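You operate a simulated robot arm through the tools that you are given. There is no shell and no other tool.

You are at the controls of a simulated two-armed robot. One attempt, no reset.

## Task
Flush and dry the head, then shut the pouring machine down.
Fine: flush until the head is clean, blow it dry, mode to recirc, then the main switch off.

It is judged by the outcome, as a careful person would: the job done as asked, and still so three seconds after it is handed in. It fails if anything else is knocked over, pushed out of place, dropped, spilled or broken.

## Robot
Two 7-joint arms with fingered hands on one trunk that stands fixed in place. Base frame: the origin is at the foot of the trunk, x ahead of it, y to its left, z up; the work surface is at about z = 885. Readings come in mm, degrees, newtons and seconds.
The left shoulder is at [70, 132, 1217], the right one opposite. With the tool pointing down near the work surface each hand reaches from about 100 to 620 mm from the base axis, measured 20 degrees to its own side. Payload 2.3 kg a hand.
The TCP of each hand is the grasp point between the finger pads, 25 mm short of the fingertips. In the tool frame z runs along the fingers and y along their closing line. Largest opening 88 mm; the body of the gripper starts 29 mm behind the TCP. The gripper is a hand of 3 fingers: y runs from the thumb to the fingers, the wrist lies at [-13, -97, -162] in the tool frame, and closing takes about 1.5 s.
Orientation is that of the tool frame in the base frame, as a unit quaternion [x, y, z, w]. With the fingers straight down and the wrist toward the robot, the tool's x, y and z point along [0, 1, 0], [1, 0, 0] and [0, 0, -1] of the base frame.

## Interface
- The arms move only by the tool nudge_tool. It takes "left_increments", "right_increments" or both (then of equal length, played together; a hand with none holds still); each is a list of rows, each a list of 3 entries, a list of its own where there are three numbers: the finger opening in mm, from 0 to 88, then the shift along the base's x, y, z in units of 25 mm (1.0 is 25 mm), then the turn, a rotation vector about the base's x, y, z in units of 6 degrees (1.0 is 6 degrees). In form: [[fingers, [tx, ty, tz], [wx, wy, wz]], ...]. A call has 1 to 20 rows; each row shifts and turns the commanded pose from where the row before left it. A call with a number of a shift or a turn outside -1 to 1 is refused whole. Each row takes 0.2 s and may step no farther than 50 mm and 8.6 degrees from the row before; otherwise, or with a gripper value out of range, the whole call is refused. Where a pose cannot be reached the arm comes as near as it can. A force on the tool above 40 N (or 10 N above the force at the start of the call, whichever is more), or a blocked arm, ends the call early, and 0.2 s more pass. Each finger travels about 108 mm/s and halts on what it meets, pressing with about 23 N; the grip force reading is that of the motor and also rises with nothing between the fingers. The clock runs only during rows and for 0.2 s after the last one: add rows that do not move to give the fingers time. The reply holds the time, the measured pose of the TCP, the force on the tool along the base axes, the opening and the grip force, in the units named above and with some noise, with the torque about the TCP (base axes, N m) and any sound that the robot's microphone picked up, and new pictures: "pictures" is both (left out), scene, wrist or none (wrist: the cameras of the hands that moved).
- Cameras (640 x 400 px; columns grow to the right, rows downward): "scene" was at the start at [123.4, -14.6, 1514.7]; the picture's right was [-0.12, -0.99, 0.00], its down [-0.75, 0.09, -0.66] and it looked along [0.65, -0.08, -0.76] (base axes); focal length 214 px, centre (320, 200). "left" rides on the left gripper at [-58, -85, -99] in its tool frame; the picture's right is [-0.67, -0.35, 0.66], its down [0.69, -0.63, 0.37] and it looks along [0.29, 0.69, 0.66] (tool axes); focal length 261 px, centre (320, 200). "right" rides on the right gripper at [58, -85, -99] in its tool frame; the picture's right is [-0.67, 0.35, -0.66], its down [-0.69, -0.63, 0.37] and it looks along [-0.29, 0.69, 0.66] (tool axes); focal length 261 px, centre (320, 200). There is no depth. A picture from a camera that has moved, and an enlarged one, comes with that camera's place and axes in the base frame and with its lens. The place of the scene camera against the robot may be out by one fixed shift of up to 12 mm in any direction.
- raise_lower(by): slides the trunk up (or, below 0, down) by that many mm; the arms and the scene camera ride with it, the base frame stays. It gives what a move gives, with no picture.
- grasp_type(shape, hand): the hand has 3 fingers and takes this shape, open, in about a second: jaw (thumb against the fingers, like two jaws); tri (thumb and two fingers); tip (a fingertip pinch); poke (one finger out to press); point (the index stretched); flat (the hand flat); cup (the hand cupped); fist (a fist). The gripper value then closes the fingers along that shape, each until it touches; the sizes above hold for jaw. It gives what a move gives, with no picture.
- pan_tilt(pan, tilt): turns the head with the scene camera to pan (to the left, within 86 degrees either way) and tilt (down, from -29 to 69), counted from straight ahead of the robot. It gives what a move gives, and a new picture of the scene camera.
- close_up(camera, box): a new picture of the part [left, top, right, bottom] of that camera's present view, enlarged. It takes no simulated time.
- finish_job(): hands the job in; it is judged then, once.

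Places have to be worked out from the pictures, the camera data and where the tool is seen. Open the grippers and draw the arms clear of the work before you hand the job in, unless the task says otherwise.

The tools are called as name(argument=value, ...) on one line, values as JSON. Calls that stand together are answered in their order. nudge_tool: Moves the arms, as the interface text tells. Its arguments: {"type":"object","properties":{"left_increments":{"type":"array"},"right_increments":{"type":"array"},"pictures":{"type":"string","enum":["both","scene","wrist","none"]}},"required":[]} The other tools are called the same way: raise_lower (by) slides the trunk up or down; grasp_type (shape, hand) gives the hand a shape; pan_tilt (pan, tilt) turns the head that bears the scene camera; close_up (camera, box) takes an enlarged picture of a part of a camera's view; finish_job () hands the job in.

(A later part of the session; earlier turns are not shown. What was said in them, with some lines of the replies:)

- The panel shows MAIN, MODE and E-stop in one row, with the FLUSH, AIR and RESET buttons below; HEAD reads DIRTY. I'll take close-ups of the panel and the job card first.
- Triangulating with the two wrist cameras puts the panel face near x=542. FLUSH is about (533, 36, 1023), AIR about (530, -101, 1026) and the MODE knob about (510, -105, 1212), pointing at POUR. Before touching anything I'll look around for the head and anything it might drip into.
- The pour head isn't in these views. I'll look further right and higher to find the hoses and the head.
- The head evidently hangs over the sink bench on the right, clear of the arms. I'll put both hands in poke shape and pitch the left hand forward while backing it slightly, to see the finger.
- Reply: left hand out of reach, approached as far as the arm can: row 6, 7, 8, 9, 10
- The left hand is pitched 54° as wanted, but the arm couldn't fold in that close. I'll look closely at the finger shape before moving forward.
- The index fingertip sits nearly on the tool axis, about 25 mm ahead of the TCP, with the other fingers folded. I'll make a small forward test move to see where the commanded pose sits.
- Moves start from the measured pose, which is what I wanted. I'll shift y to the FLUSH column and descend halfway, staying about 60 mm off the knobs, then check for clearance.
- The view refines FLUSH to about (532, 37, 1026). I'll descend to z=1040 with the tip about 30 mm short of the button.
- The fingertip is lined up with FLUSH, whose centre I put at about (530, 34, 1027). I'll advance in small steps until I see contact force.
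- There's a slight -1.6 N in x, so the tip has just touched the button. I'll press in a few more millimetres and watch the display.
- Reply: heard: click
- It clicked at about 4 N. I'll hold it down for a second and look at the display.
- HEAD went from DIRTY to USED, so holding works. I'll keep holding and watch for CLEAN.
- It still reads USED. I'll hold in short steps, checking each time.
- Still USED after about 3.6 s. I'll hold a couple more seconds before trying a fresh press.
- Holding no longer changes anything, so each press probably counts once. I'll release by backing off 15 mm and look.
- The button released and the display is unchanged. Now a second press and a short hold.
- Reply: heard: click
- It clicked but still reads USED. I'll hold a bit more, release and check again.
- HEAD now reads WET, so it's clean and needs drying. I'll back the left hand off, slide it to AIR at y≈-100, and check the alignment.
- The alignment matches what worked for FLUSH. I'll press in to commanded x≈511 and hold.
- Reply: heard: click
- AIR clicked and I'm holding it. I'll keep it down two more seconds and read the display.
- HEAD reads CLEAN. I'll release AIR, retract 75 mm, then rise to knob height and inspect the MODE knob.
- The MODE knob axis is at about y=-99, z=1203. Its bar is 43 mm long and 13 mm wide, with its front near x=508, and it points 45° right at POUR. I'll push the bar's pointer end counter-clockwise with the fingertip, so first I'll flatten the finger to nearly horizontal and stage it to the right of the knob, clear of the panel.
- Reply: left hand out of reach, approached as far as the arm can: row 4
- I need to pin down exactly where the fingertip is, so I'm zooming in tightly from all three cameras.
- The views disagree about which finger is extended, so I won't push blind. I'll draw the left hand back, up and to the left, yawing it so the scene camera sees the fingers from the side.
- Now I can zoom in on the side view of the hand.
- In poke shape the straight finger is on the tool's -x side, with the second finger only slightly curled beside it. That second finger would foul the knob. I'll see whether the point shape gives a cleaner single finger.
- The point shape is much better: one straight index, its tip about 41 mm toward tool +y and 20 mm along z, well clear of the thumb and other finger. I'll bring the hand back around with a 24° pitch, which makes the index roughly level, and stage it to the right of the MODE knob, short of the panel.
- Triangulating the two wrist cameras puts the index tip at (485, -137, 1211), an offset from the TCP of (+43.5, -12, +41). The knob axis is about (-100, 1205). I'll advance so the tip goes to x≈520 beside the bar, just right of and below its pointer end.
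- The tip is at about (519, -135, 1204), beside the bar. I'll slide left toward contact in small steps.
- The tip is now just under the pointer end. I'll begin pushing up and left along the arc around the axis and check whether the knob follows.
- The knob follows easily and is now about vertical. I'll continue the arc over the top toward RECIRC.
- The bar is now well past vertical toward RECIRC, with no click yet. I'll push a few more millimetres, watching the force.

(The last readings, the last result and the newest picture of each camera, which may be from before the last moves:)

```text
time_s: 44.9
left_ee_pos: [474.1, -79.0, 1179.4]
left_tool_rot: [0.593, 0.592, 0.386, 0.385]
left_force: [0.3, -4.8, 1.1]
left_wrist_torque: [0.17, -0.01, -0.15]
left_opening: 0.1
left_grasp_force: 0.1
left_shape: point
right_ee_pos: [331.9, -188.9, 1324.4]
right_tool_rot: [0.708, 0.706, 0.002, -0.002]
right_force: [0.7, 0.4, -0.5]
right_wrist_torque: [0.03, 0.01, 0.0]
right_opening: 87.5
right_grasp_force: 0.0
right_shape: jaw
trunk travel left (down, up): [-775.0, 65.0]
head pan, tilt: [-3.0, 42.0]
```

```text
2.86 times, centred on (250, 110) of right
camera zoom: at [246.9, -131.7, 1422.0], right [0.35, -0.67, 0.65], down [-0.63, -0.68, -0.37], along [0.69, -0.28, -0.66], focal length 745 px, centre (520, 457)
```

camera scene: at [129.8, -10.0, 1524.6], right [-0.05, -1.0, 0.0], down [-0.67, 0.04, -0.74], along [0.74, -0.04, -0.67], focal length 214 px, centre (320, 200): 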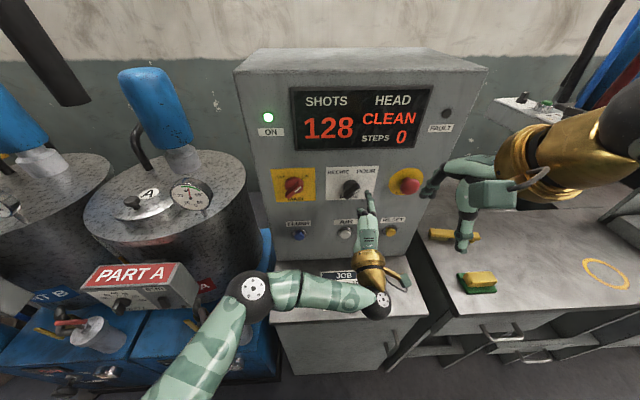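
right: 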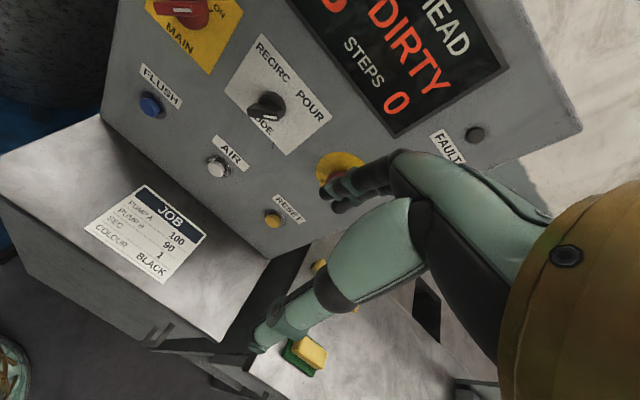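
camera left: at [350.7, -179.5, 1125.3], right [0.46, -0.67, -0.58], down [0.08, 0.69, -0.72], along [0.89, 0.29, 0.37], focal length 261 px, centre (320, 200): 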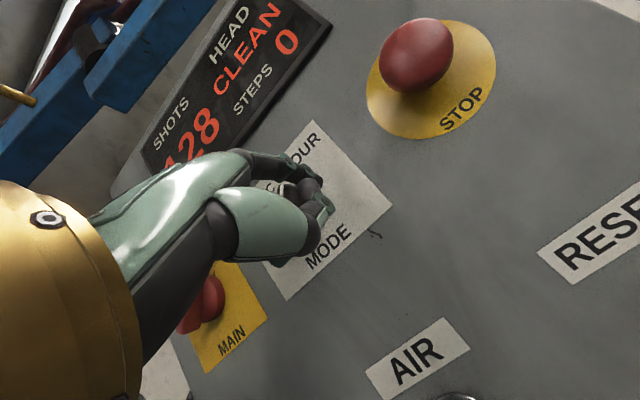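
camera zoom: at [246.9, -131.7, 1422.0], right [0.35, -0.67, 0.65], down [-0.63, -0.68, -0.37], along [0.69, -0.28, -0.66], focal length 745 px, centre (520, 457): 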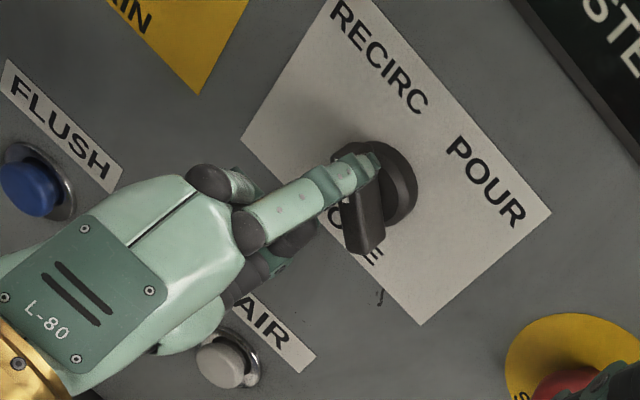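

The force rose to 5 N with no further rotation, so it's at the RECIRC stop. I'll ease off to the right and up, then pull straight back and inspect.

nudge_tool(left_increments=[[0, [0, -0.3, 0.15], [0, 0, 0]], [0, [-0.8, 0, 0], [0, 0, 0]], [0, [-1, 0, 0], [0, 0, 0]], [0, [-0.4, 0, -0.8], [0, 0, 0]], [0, [0, 0, -0.8], [0, 0, 0]]])

close_up(camera="scene", box=[230, 70, 470, 240])

close_up(camera="right", box=[120, 0, 360, 150])

```text
time_s: 46.0
left_ee_pos: [420.2, -84.9, 1143.5]
left_tool_rot: [0.593, 0.594, 0.385, 0.384]
left_force: [0.6, 0.0, 0.0]
left_wrist_torque: [-0.02, 0.02, -0.01]
left_opening: 0.0
left_grasp_force: 0.0
left_shape: point
right_ee_pos: [332.5, -185.9, 1325.2]
right_tool_rot: [0.707, 0.707, 0.0, 0.0]
right_force: [0.7, 0.4, 0.0]
right_wrist_torque: [-0.01, 0.0, 0.01]
right_opening: 87.5
right_grasp_force: 0.1
right_shape: jaw
trunk travel left (down, up): [-775.0, 65.0]
head pan, tilt: [-3.0, 42.0]
camera scene: at [130.2, -10.0, 1524.6], right [-0.05, -1.0, 0.0], down [-0.67, 0.04, -0.74], along [0.74, -0.04, -0.67], focal length 214 px, centre (320, 200)
camera left: at [295.0, -141.1, 1108.1], right [0.46, -0.67, -0.59], down [0.08, 0.69, -0.72], along [0.89, 0.29, 0.37], focal length 261 px, centre (320, 200)
```

scene: 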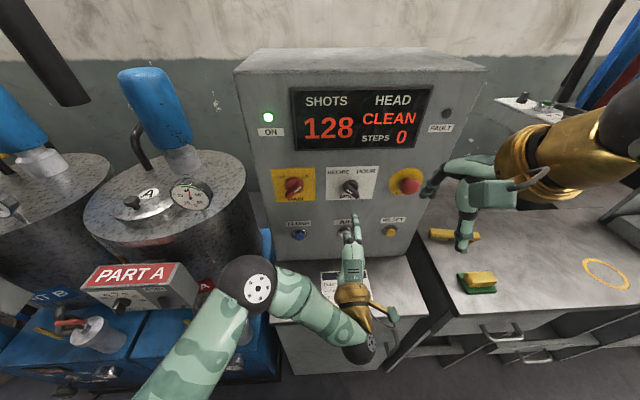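
left: 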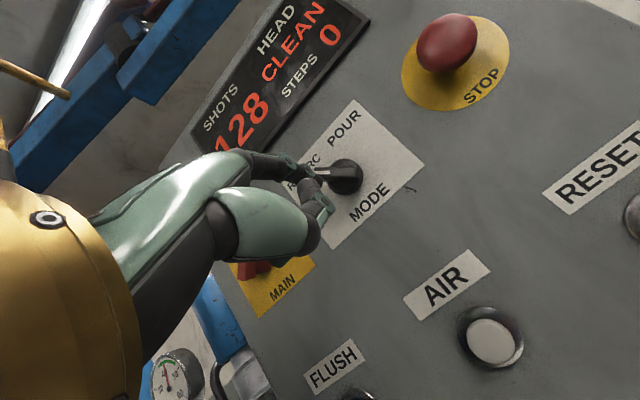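

```text
2.35 times, centred on (350, 155) of scene
camera zoom: at [130.2, -10.0, 1524.6], right [-0.05, -1.0, 0.0], down [-0.67, 0.04, -0.74], along [0.74, -0.04, -0.67], focal length 505 px, centre (249, 306)
```

zoom: 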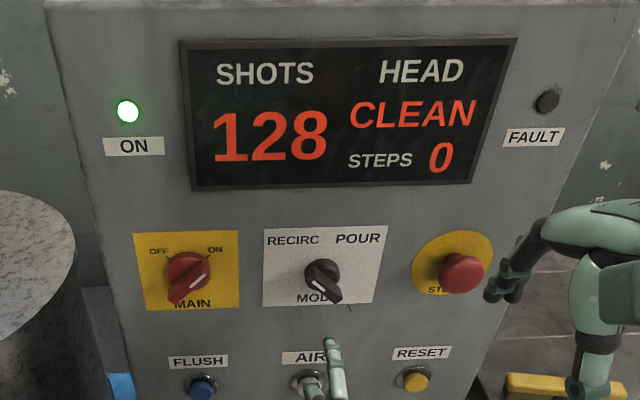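

```text
2.67 times, centred on (240, 75) of right
camera zoom: at [247.8, -128.2, 1422.1], right [0.35, -0.67, 0.66], down [-0.63, -0.69, -0.37], along [0.69, -0.29, -0.66], focal length 695 px, centre (533, 533)
```

zoom: 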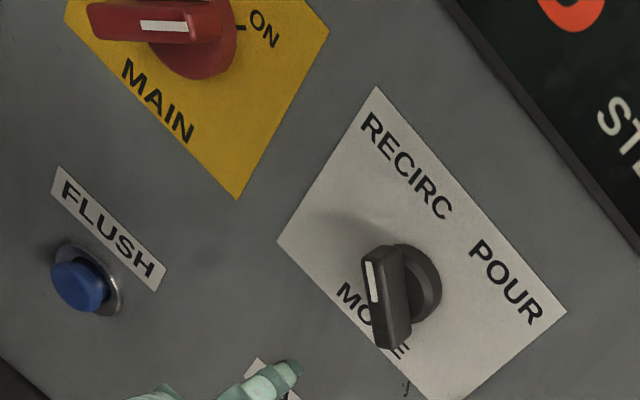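

MODE now points at RECIRC and HEAD still reads CLEAN. Next is MAIN, so I'll move the left hand to stage right of the MAIN knob and inspect it.

nudge_tool(left_increments=[[0, [0, 0.9, 0], [0, 0, 0]], [0, [0, 0.9, 0], [0, 0, 0]], [0, [0, 0.9, 0], [0, 0, 0]], [0, [0, 0.9, 0], [0, 0, 0]], [0, [0, 0, 0], [0, 0, 0]]])

close_up(camera="scene", box=[260, 150, 360, 220])

close_up(camera="left", box=[260, 100, 500, 250])

close_up(camera="right", box=[80, 0, 280, 125])

```text
time_s: 47.2
left_ee_pos: [419.9, 6.5, 1145.3]
left_tool_rot: [0.593, 0.593, 0.386, 0.385]
left_force: [0.1, 0.0, -0.6]
left_wrist_torque: [0.01, 0.01, 0.03]
left_opening: 0.0
left_grasp_force: 0.1
left_shape: point
right_ee_pos: [332.0, -185.5, 1324.7]
right_tool_rot: [0.707, 0.707, 0.0, 0.001]
right_force: [-0.1, -0.3, 0.6]
right_wrist_torque: [-0.03, 0.01, 0.02]
right_opening: 87.6
right_grasp_force: 0.2
right_shape: jaw
trunk travel left (down, up): [-775.0, 65.0]
head pan, tilt: [-3.0, 42.0]
camera scene: at [129.6, -10.1, 1524.7], right [-0.05, -1.0, 0.0], down [-0.67, 0.04, -0.74], along [0.74, -0.04, -0.67], focal length 214 px, centre (320, 200)
camera left: at [294.0, -50.7, 1108.5], right [0.46, -0.67, -0.59], down [0.08, 0.69, -0.72], along [0.89, 0.29, 0.37], focal length 261 px, centre (320, 200)
```

scene: 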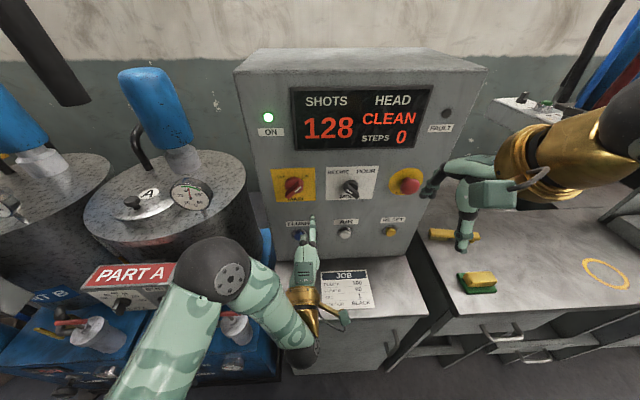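
left: 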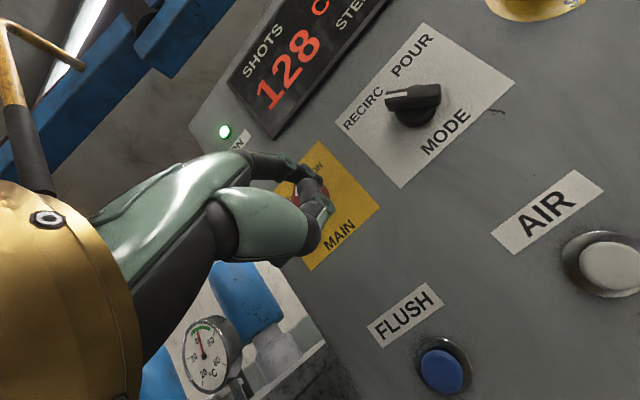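

```text
5.71 times, centred on (310, 185) of scene
camera zoom: at [129.6, -10.1, 1524.7], right [-0.05, -1.0, 0.0], down [-0.67, 0.04, -0.74], along [0.74, -0.04, -0.67], focal length 1226 px, centre (377, 286)
```

zoom: 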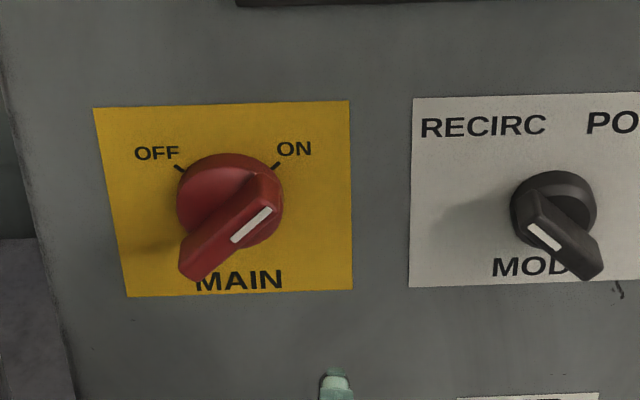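

```text
2.67 times, centred on (380, 175) of left
camera zoom: at [294.0, -50.7, 1108.5], right [0.46, -0.67, -0.59], down [0.08, 0.69, -0.72], along [0.89, 0.29, 0.37], focal length 695 px, centre (160, 267)
```

zoom: 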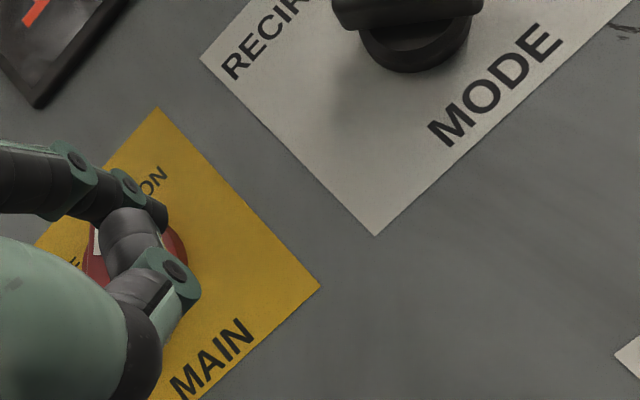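

```text
3.20 times, centred on (180, 62) of right
camera zoom: at [247.2, -128.3, 1422.2], right [0.35, -0.67, 0.66], down [-0.63, -0.69, -0.37], along [0.69, -0.29, -0.66], focal length 834 px, centre (768, 640)
```

zoom: 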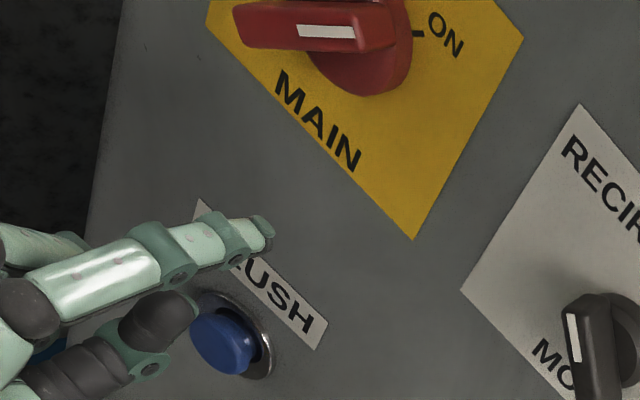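

MAIN is larger, with its axis at about (y=35, z=1215) and its bar front near x≈511, pointing at ON (45° right). I'll move the fingertip to (519, -3, 1210), right of and below its pointer end.

nudge_tool(left_increments=[[0, [0, 0.1, 0.5], [0, 0, 0]], [0, [0.5, 0, 0.46], [0, 0, 0]], [0, [0.6, 0, 0], [0, 0, 0]], [0, [0.5, 0, 0], [0, 0, 0]], [0, [0.3, 0, 0], [0, 0, 0]], [0, [0.3, 0, 0], [0, 0, 0]]])

close_up(camera="scene", box=[260, 150, 360, 220])

close_up(camera="right", box=[80, 0, 280, 125])

close_up(camera="left", box=[240, 100, 480, 280])

```text
time_s: 48.6
left_ee_pos: [474.3, 7.8, 1169.1]
left_tool_rot: [0.593, 0.593, 0.385, 0.385]
left_force: [0.8, 0.0, -0.1]
left_wrist_torque: [0.03, 0.04, -0.01]
left_opening: 0.0
left_grasp_force: 0.0
left_shape: point
right_ee_pos: [331.3, -186.2, 1325.4]
right_tool_rot: [0.707, 0.707, -0.001, 0.0]
right_force: [-0.2, -0.4, -0.2]
right_wrist_torque: [0.01, -0.02, -0.03]
right_opening: 87.5
right_grasp_force: 0.1
right_shape: jaw
trunk travel left (down, up): [-775.0, 65.0]
head pan, tilt: [-3.0, 42.0]
camera scene: at [129.8, -9.9, 1524.6], right [-0.05, -1.0, 0.0], down [-0.67, 0.04, -0.74], along [0.74, -0.04, -0.67], focal length 214 px, centre (320, 200)
camera left: at [349.0, -48.3, 1131.8], right [0.46, -0.67, -0.59], down [0.08, 0.69, -0.72], along [0.89, 0.28, 0.37], focal length 261 px, centre (320, 200)
```

scene: 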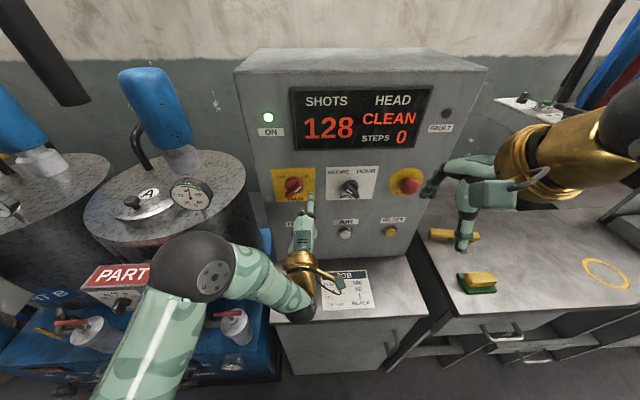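
left: 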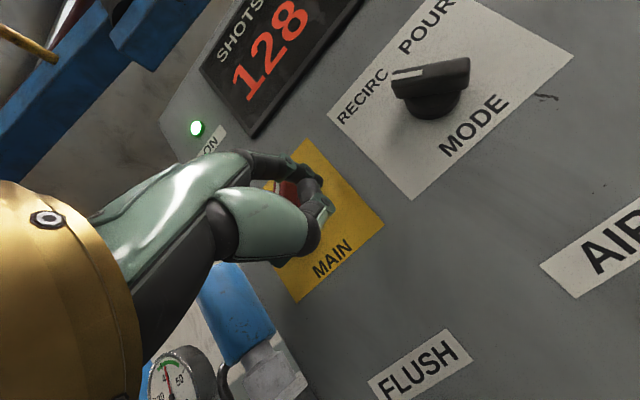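

```text
5.71 times, centred on (310, 185) of scene
camera zoom: at [129.8, -9.9, 1524.6], right [-0.05, -1.0, 0.0], down [-0.67, 0.04, -0.74], along [0.74, -0.04, -0.67], focal length 1226 px, centre (377, 286)
```

zoom: 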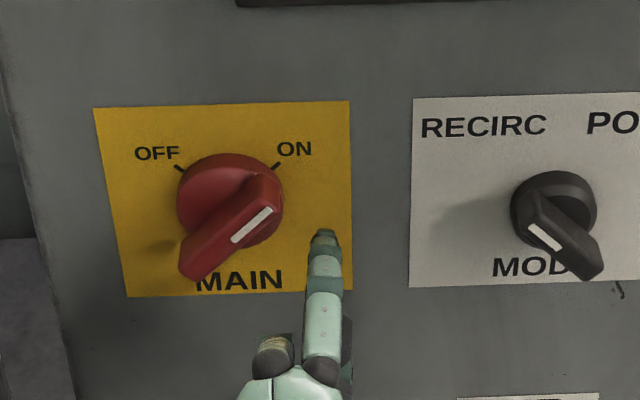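

```text
3.20 times, centred on (180, 62) of right
camera zoom: at [247.4, -128.2, 1422.2], right [0.35, -0.67, 0.66], down [-0.63, -0.69, -0.37], along [0.69, -0.29, -0.66], focal length 834 px, centre (768, 640)
```

zoom: 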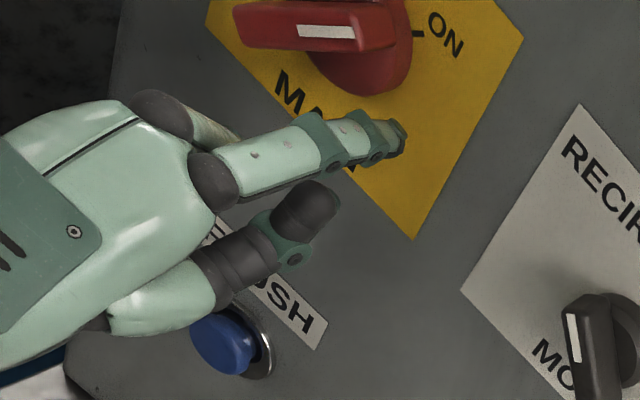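

```text
2.22 times, centred on (360, 190) of left
camera zoom: at [349.0, -48.3, 1131.8], right [0.46, -0.67, -0.59], down [0.08, 0.69, -0.72], along [0.89, 0.28, 0.37], focal length 579 px, centre (231, 222)
```

zoom: 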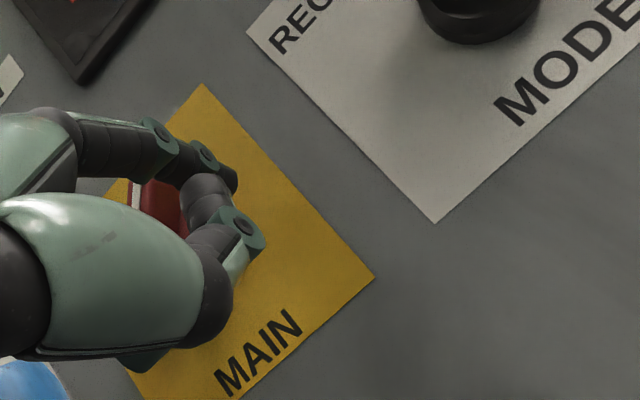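

The tip is at about (518, -4, 1210). I'll slide left about 14 mm to sit just below the pointer end, then begin the arc upward.

nudge_tool(left_increments=[[0, [0, 0.2, 0], [0, 0, 0]], [0, [0, 0.2, 0], [0, 0, 0]], [0, [0, 0.15, 0], [0, 0, 0]]], pictures="none")

close_up(camera="scene", box=[260, 150, 360, 220])

close_up(camera="right", box=[80, 0, 280, 125])

```text
time_s: 49.5
left_ee_pos: [474.0, 22.7, 1168.2]
left_tool_rot: [0.594, 0.593, 0.385, 0.385]
left_force: [0.6, -0.5, -0.7]
left_wrist_torque: [0.03, 0.02, 0.0]
left_opening: 0.0
left_grasp_force: 0.1
left_shape: point
right_ee_pos: [332.3, -186.1, 1324.5]
right_tool_rot: [0.707, 0.707, 0.0, 0.0]
right_force: [0.0, -1.1, 0.2]
right_wrist_torque: [0.04, -0.01, -0.05]
right_opening: 87.5
right_grasp_force: 0.1
right_shape: jaw
trunk travel left (down, up): [-775.0, 65.0]
head pan, tilt: [-3.0, 42.0]
```

```text
5.71 times, centred on (310, 185) of scene
camera zoom: at [129.6, -9.8, 1524.7], right [-0.05, -1.0, 0.0], down [-0.67, 0.04, -0.74], along [0.74, -0.04, -0.67], focal length 1226 px, centre (377, 286)
```

zoom: 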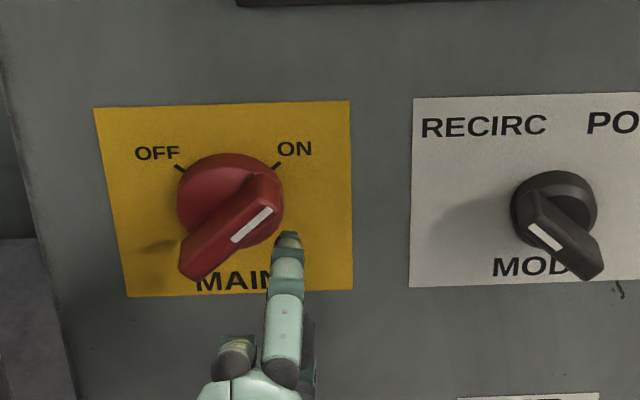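

```text
3.20 times, centred on (180, 62) of right
camera zoom: at [247.2, -128.0, 1422.3], right [0.35, -0.67, 0.66], down [-0.63, -0.69, -0.37], along [0.69, -0.29, -0.66], focal length 834 px, centre (768, 640)
```

zoom: 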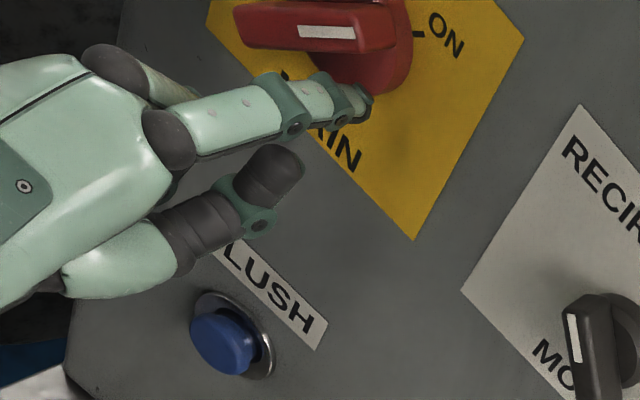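

The tip is right beneath the bar's pointer end. I'll push up along the arc.

nudge_tool(left_increments=[[0, [0, 0.04, 0.24], [0, 0, 0]], [0, [0, 0.04, 0.24], [0, 0, 0]], [0, [0, 0.09, 0.22], [0, 0, 0]], [0, [0, 0.14, 0.19], [0, 0, 0]], [0, [0, 0.16, 0.15], [0, 0, 0]]], pictures="none")

close_up(camera="scene", box=[260, 150, 360, 220])

close_up(camera="right", box=[80, 0, 280, 125])

```text
time_s: 50.6
left_ee_pos: [474.1, 34.6, 1194.2]
left_tool_rot: [0.593, 0.593, 0.385, 0.385]
left_force: [-0.5, -0.9, -0.2]
left_wrist_torque: [0.03, 0.06, -0.01]
left_opening: 80.4
left_grasp_force: 0.1
left_shape: point
right_ee_pos: [332.4, -184.8, 1325.9]
right_tool_rot: [0.707, 0.707, 0.0, -0.001]
right_force: [-0.8, 0.3, -0.5]
right_wrist_torque: [-0.01, -0.04, -0.01]
right_opening: 87.5
right_grasp_force: 0.1
right_shape: jaw
trunk travel left (down, up): [-775.0, 65.0]
head pan, tilt: [-3.0, 42.0]
```

```text
5.71 times, centred on (310, 185) of scene
camera zoom: at [129.7, -10.0, 1524.7], right [-0.05, -1.0, 0.0], down [-0.67, 0.04, -0.74], along [0.74, -0.04, -0.67], focal length 1226 px, centre (377, 286)
```

zoom: 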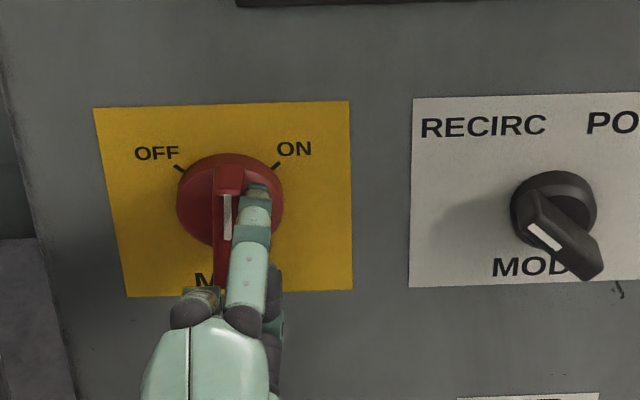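

```text
3.20 times, centred on (180, 62) of right
camera zoom: at [247.3, -128.2, 1422.2], right [0.35, -0.67, 0.66], down [-0.63, -0.69, -0.37], along [0.69, -0.29, -0.66], focal length 834 px, centre (768, 640)
```

zoom: 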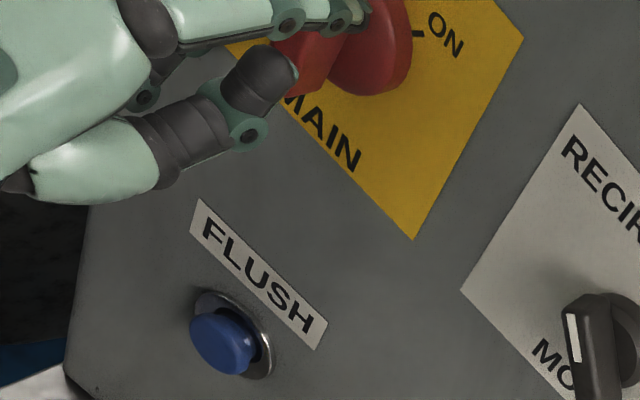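

MAIN is now vertical with little resistance. I'll continue over the top toward OFF.

nudge_tool(left_increments=[[0, [0, 0.2, 0.07], [0, 0, 0]], [0, [0, 0.23, 0.04], [0, 0, 0]], [0, [0, 0.24, 0], [0, 0, 0]], [0, [0, 0.12, -0.02], [0, 0, 0]]], pictures="none")

close_up(camera="scene", box=[230, 80, 390, 220])

```text
time_s: 51.6
left_ee_pos: [476.3, 54.2, 1197.3]
left_tool_rot: [0.593, 0.594, 0.385, 0.385]
left_force: [0.6, -0.4, 0.8]
left_wrist_torque: [-0.02, 0.02, -0.01]
left_opening: 0.0
left_grasp_force: 0.2
left_shape: point
right_ee_pos: [331.6, -186.2, 1324.8]
right_tool_rot: [0.707, 0.708, 0.0, 0.001]
right_force: [-0.4, 0.0, 0.2]
right_wrist_torque: [0.01, -0.02, 0.01]
right_opening: 87.6
right_grasp_force: 0.0
right_shape: jaw
trunk travel left (down, up): [-775.0, 65.0]
head pan, tilt: [-3.0, 42.0]
```

```text
2.86 times, centred on (310, 150) of scene
camera zoom: at [129.5, -10.1, 1524.7], right [-0.05, -1.0, 0.0], down [-0.67, 0.04, -0.74], along [0.74, -0.04, -0.67], focal length 613 px, centre (349, 343)
```

zoom: 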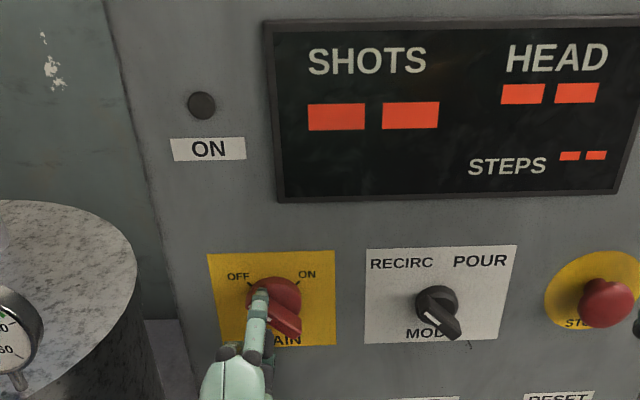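

The ON lamp is out and the display shows dashes. I'll nudge a little more to make sure it's against its stop, then ease off and retract.

nudge_tool(left_increments=[[0, [0, 0.12, -0.05], [0, 0, 0]], [0, [0, 0.08, -0.05], [0, 0, 0]]], pictures="none")

close_up(camera="scene", box=[260, 150, 360, 220])

```text
time_s: 52.2
left_ee_pos: [476.1, 57.9, 1194.4]
left_tool_rot: [0.594, 0.591, 0.385, 0.386]
left_force: [0.2, -2.6, 2.3]
left_wrist_torque: [0.11, -0.03, -0.08]
left_opening: 0.0
left_grasp_force: 0.0
left_shape: point
right_ee_pos: [331.4, -187.7, 1323.8]
right_tool_rot: [0.707, 0.707, 0.0, -0.001]
right_force: [-0.7, 0.2, 0.7]
right_wrist_torque: [-0.02, 0.01, 0.0]
right_opening: 87.7
right_grasp_force: 0.1
right_shape: jaw
trunk travel left (down, up): [-775.0, 65.0]
head pan, tilt: [-3.0, 42.0]
```

```text
5.71 times, centred on (310, 185) of scene
camera zoom: at [129.4, -12.0, 1524.7], right [-0.05, -1.0, 0.0], down [-0.67, 0.04, -0.74], along [0.74, -0.04, -0.67], focal length 1226 px, centre (377, 286)
```

zoom: 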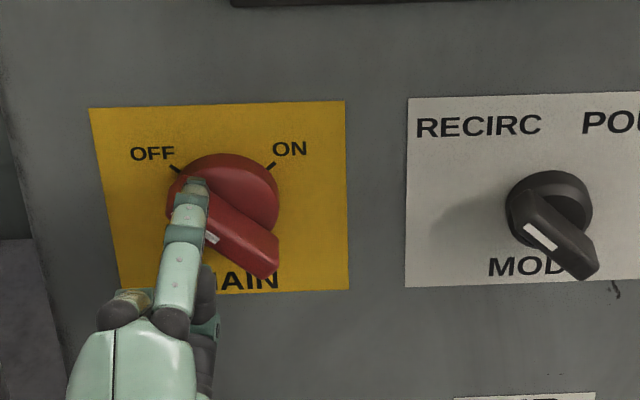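

MAIN is against the OFF stop. I'll ease off to the right and up, pull straight back, then lower clear of the panel.

nudge_tool(left_increments=[[0, [0, -0.2, 0.25], [0, 0, 0]], [0, [-0.8, 0, 0], [0, 0, 0]], [0, [-1, 0, 0], [0, 0, 0]], [0, [-1, 0.4, 0], [0, 0, 0]], [0, [0, 0.8, 0.4], [0, 0, 0]], [0, [0, 0.8, 0.4], [0, 0, 0]], [0, [0, 0.4, 0.4], [0, 0, 0]]])

close_up(camera="scene", box=[230, 70, 470, 240])

```text
time_s: 53.9
left_ee_pos: [425.4, 106.4, 1226.4]
left_tool_rot: [0.593, 0.594, 0.385, 0.385]
left_force: [-0.6, -0.5, 0.3]
left_wrist_torque: [0.0, -0.04, 0.0]
left_opening: 0.0
left_grasp_force: 0.0
left_shape: point
left hand out of reach, approached as far as the arm can: row 5, 6, 7
right_ee_pos: [330.8, -185.6, 1325.3]
right_tool_rot: [0.707, 0.707, 0.0, 0.0]
right_force: [-0.5, 0.5, 0.3]
right_wrist_torque: [0.02, 0.02, -0.02]
right_opening: 87.7
right_grasp_force: 0.1
right_shape: jaw
trunk travel left (down, up): [-775.0, 65.0]
head pan, tilt: [-3.0, 42.0]
camera scene: at [128.9, -9.4, 1524.7], right [-0.05, -1.0, 0.0], down [-0.67, 0.03, -0.74], along [0.74, -0.04, -0.67], focal length 214 px, centre (320, 200)
camera left: at [299.2, 48.8, 1189.8], right [0.46, -0.67, -0.58], down [0.08, 0.69, -0.72], along [0.89, 0.29, 0.37], focal length 261 px, centre (320, 200)
```

scene: 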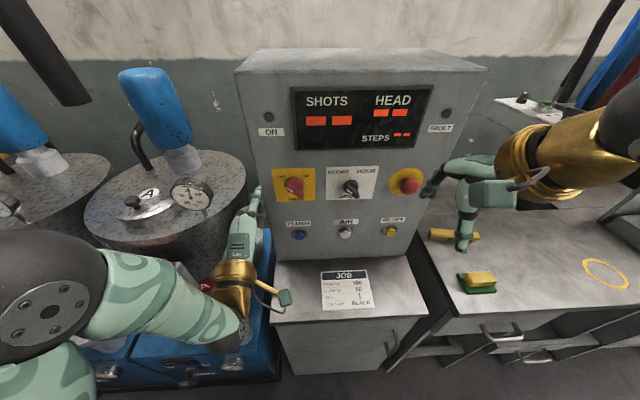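
left: 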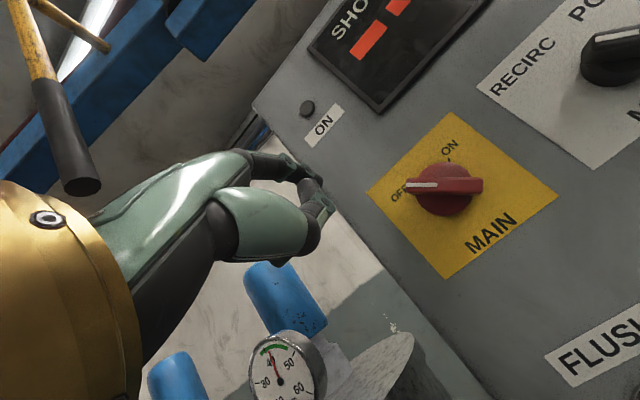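

```text
2.35 times, centred on (350, 155) of scene
camera zoom: at [128.9, -9.4, 1524.7], right [-0.05, -1.0, 0.0], down [-0.67, 0.03, -0.74], along [0.74, -0.04, -0.67], focal length 505 px, centre (249, 306)
```

zoom: 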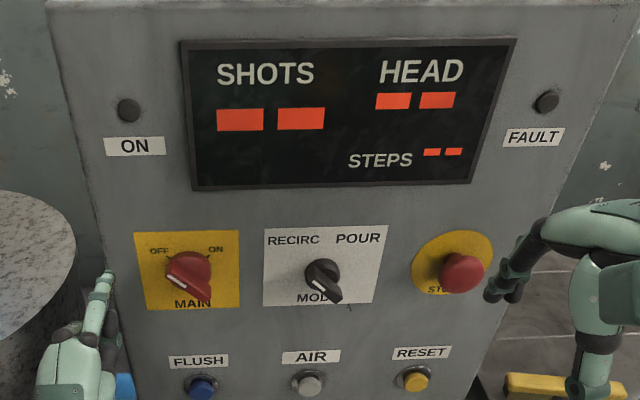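

MAIN reads OFF, MODE reads RECIRC, the lamp is out, and the E-stop and FAULT lamp are unchanged. I'll draw the left arm back up toward its starting pose and open the hand.

nudge_tool(left_increments=[[0, [0, 0, 0.8], [0, 1, 0]], [0, [0, 0, 0.8], [0, 1, 0]], [0, [-0.3, 0, 0.8], [0, 1, 0]], [0, [-0.4, 0.2, 0.7], [0, 1, 0]], [0, [-0.4, 0.2, 0.6], [0, 1, 0]], [0, [-0.4, 0.2, 0.5], [0, 1, 0]], [0, [-0.4, 0.2, 0.5], [0, 1, 0]], [0, [-0.4, 0.2, 0.4], [0, 1, 0]], [0, [-0.4, 0, 0.4], [0, 1, 0]], [0, [0, 0, 0.2], [0, 1, 0]]], pictures="none")

grasp_type(shape="jaw", hand="left")

nudge_tool(left_increments=[[88, [0, 0, 0], [0, 0, 0]], [88, [0, 0, 0], [0, 0, 0]], [88, [0, 0, 0], [0, 0, 0]], [88, [0, 0, 0], [0, 0, 0]], [88, [0, 0, 0], [0, 0, 0]], [88, [0, 0, 0], [0, 0, 0]]])

close_up(camera="scene", box=[230, 70, 470, 240])

```text
time_s: 56.0
left_ee_pos: [357.6, 128.9, 1372.4]
left_tool_rot: [0.707, 0.705, 0.036, 0.035]
left_force: [0.1, 0.8, 1.1]
left_wrist_torque: [0.01, -0.04, 0.02]
left_opening: 0.1
left_grasp_force: 0.2
left_shape: point
right_ee_pos: [331.2, -186.3, 1325.0]
right_tool_rot: [0.707, 0.707, 0.0, -0.001]
right_force: [0.4, -0.7, 0.2]
right_wrist_torque: [0.03, 0.01, -0.01]
right_opening: 87.7
right_grasp_force: 0.0
right_shape: jaw
trunk travel left (down, up): [-775.0, 65.0]
head pan, tilt: [-3.0, 42.0]
```

```text
time_s: 57.0
left_ee_pos: [357.0, 128.8, 1369.9]
left_tool_rot: [0.706, 0.706, 0.037, 0.038]
left_force: [1.1, -1.1, -0.1]
left_wrist_torque: [0.01, -0.02, -0.02]
left_opening: 87.7
left_grasp_force: 0.1
left_shape: jaw
right_ee_pos: [332.1, -187.0, 1324.5]
right_tool_rot: [0.707, 0.707, 0.0, 0.0]
right_force: [0.3, 0.0, 0.4]
right_wrist_torque: [-0.01, -0.04, 0.02]
right_opening: 87.5
right_grasp_force: 0.0
right_shape: jaw
trunk travel left (down, up): [-775.0, 65.0]
head pan, tilt: [-3.0, 42.0]
```

```text
time_s: 58.4
left_ee_pos: [357.2, 128.4, 1372.7]
left_tool_rot: [0.706, 0.706, 0.037, 0.037]
left_force: [-0.7, -0.1, -0.1]
left_wrist_torque: [0.0, 0.03, -0.01]
left_opening: 87.7
left_grasp_force: 0.1
left_shape: jaw
right_ee_pos: [332.0, -185.3, 1325.2]
right_tool_rot: [0.707, 0.707, 0.0, 0.0]
right_force: [0.7, 0.8, 0.7]
right_wrist_torque: [-0.01, 0.02, -0.01]
right_opening: 87.5
right_grasp_force: 0.1
right_shape: jaw
trunk travel left (down, up): [-775.0, 65.0]
head pan, tilt: [-3.0, 42.0]
camera scene: at [129.5, -9.7, 1524.7], right [-0.05, -1.0, 0.0], down [-0.67, 0.04, -0.74], along [0.74, -0.04, -0.67], focal length 214 px, centre (320, 200)
camera left: at [262.0, 72.3, 1461.5], right [-0.28, -0.67, -0.69], down [-0.59, 0.69, -0.43], along [0.76, 0.29, -0.58], focal length 261 px, centre (320, 200)
```

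scene: 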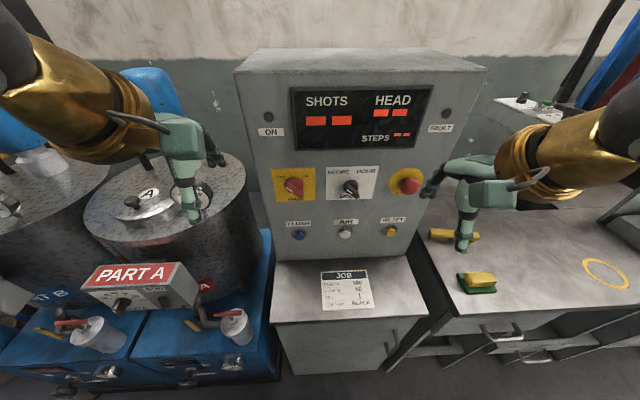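
left: 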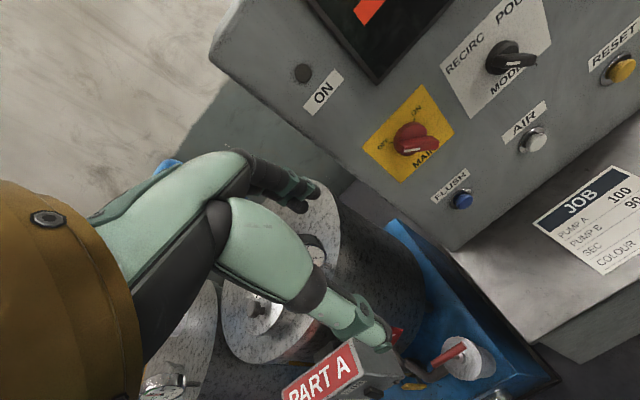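

```text
2.35 times, centred on (350, 155) of scene
camera zoom: at [129.5, -9.7, 1524.7], right [-0.05, -1.0, 0.0], down [-0.67, 0.04, -0.74], along [0.74, -0.04, -0.67], focal length 505 px, centre (249, 306)
```

zoom: 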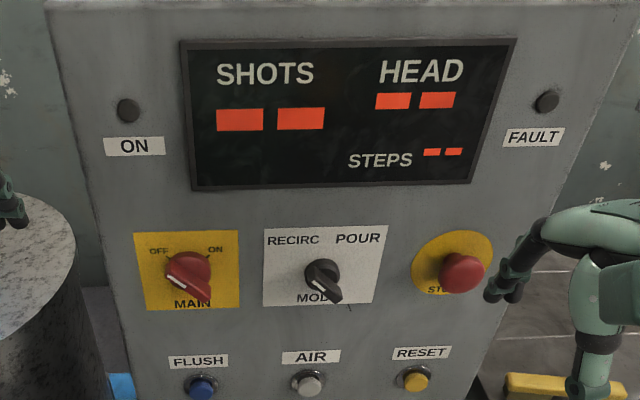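

The head was flushed and blown dry to CLEAN, MODE is at RECIRC, MAIN is off with the lamp out, and nothing else moved. Both hands are open and clear, so I'm handing the job in.

finish_job()

```text
The job is handed in.
```

The pouring machine is shut down and the job is handed in.

- **Flush:** It took two presses of FLUSH. HEAD went from DIRTY to USED on the first and to WET on the second.
- **Dry:** I held AIR until HEAD read CLEAN.
- **Mode:** MODE is turned from POUR to RECIRC, against its stop.
- **Main:** MAIN is turned to OFF. The ON lamp is out and the display shows only dashes.

I didn't touch the stop button or RESET, and the FAULT lamp stayed off. Nothing looked moved or spilled in the camera views, though the pour head itself was never in view. Both hands are open and clear of the panel.
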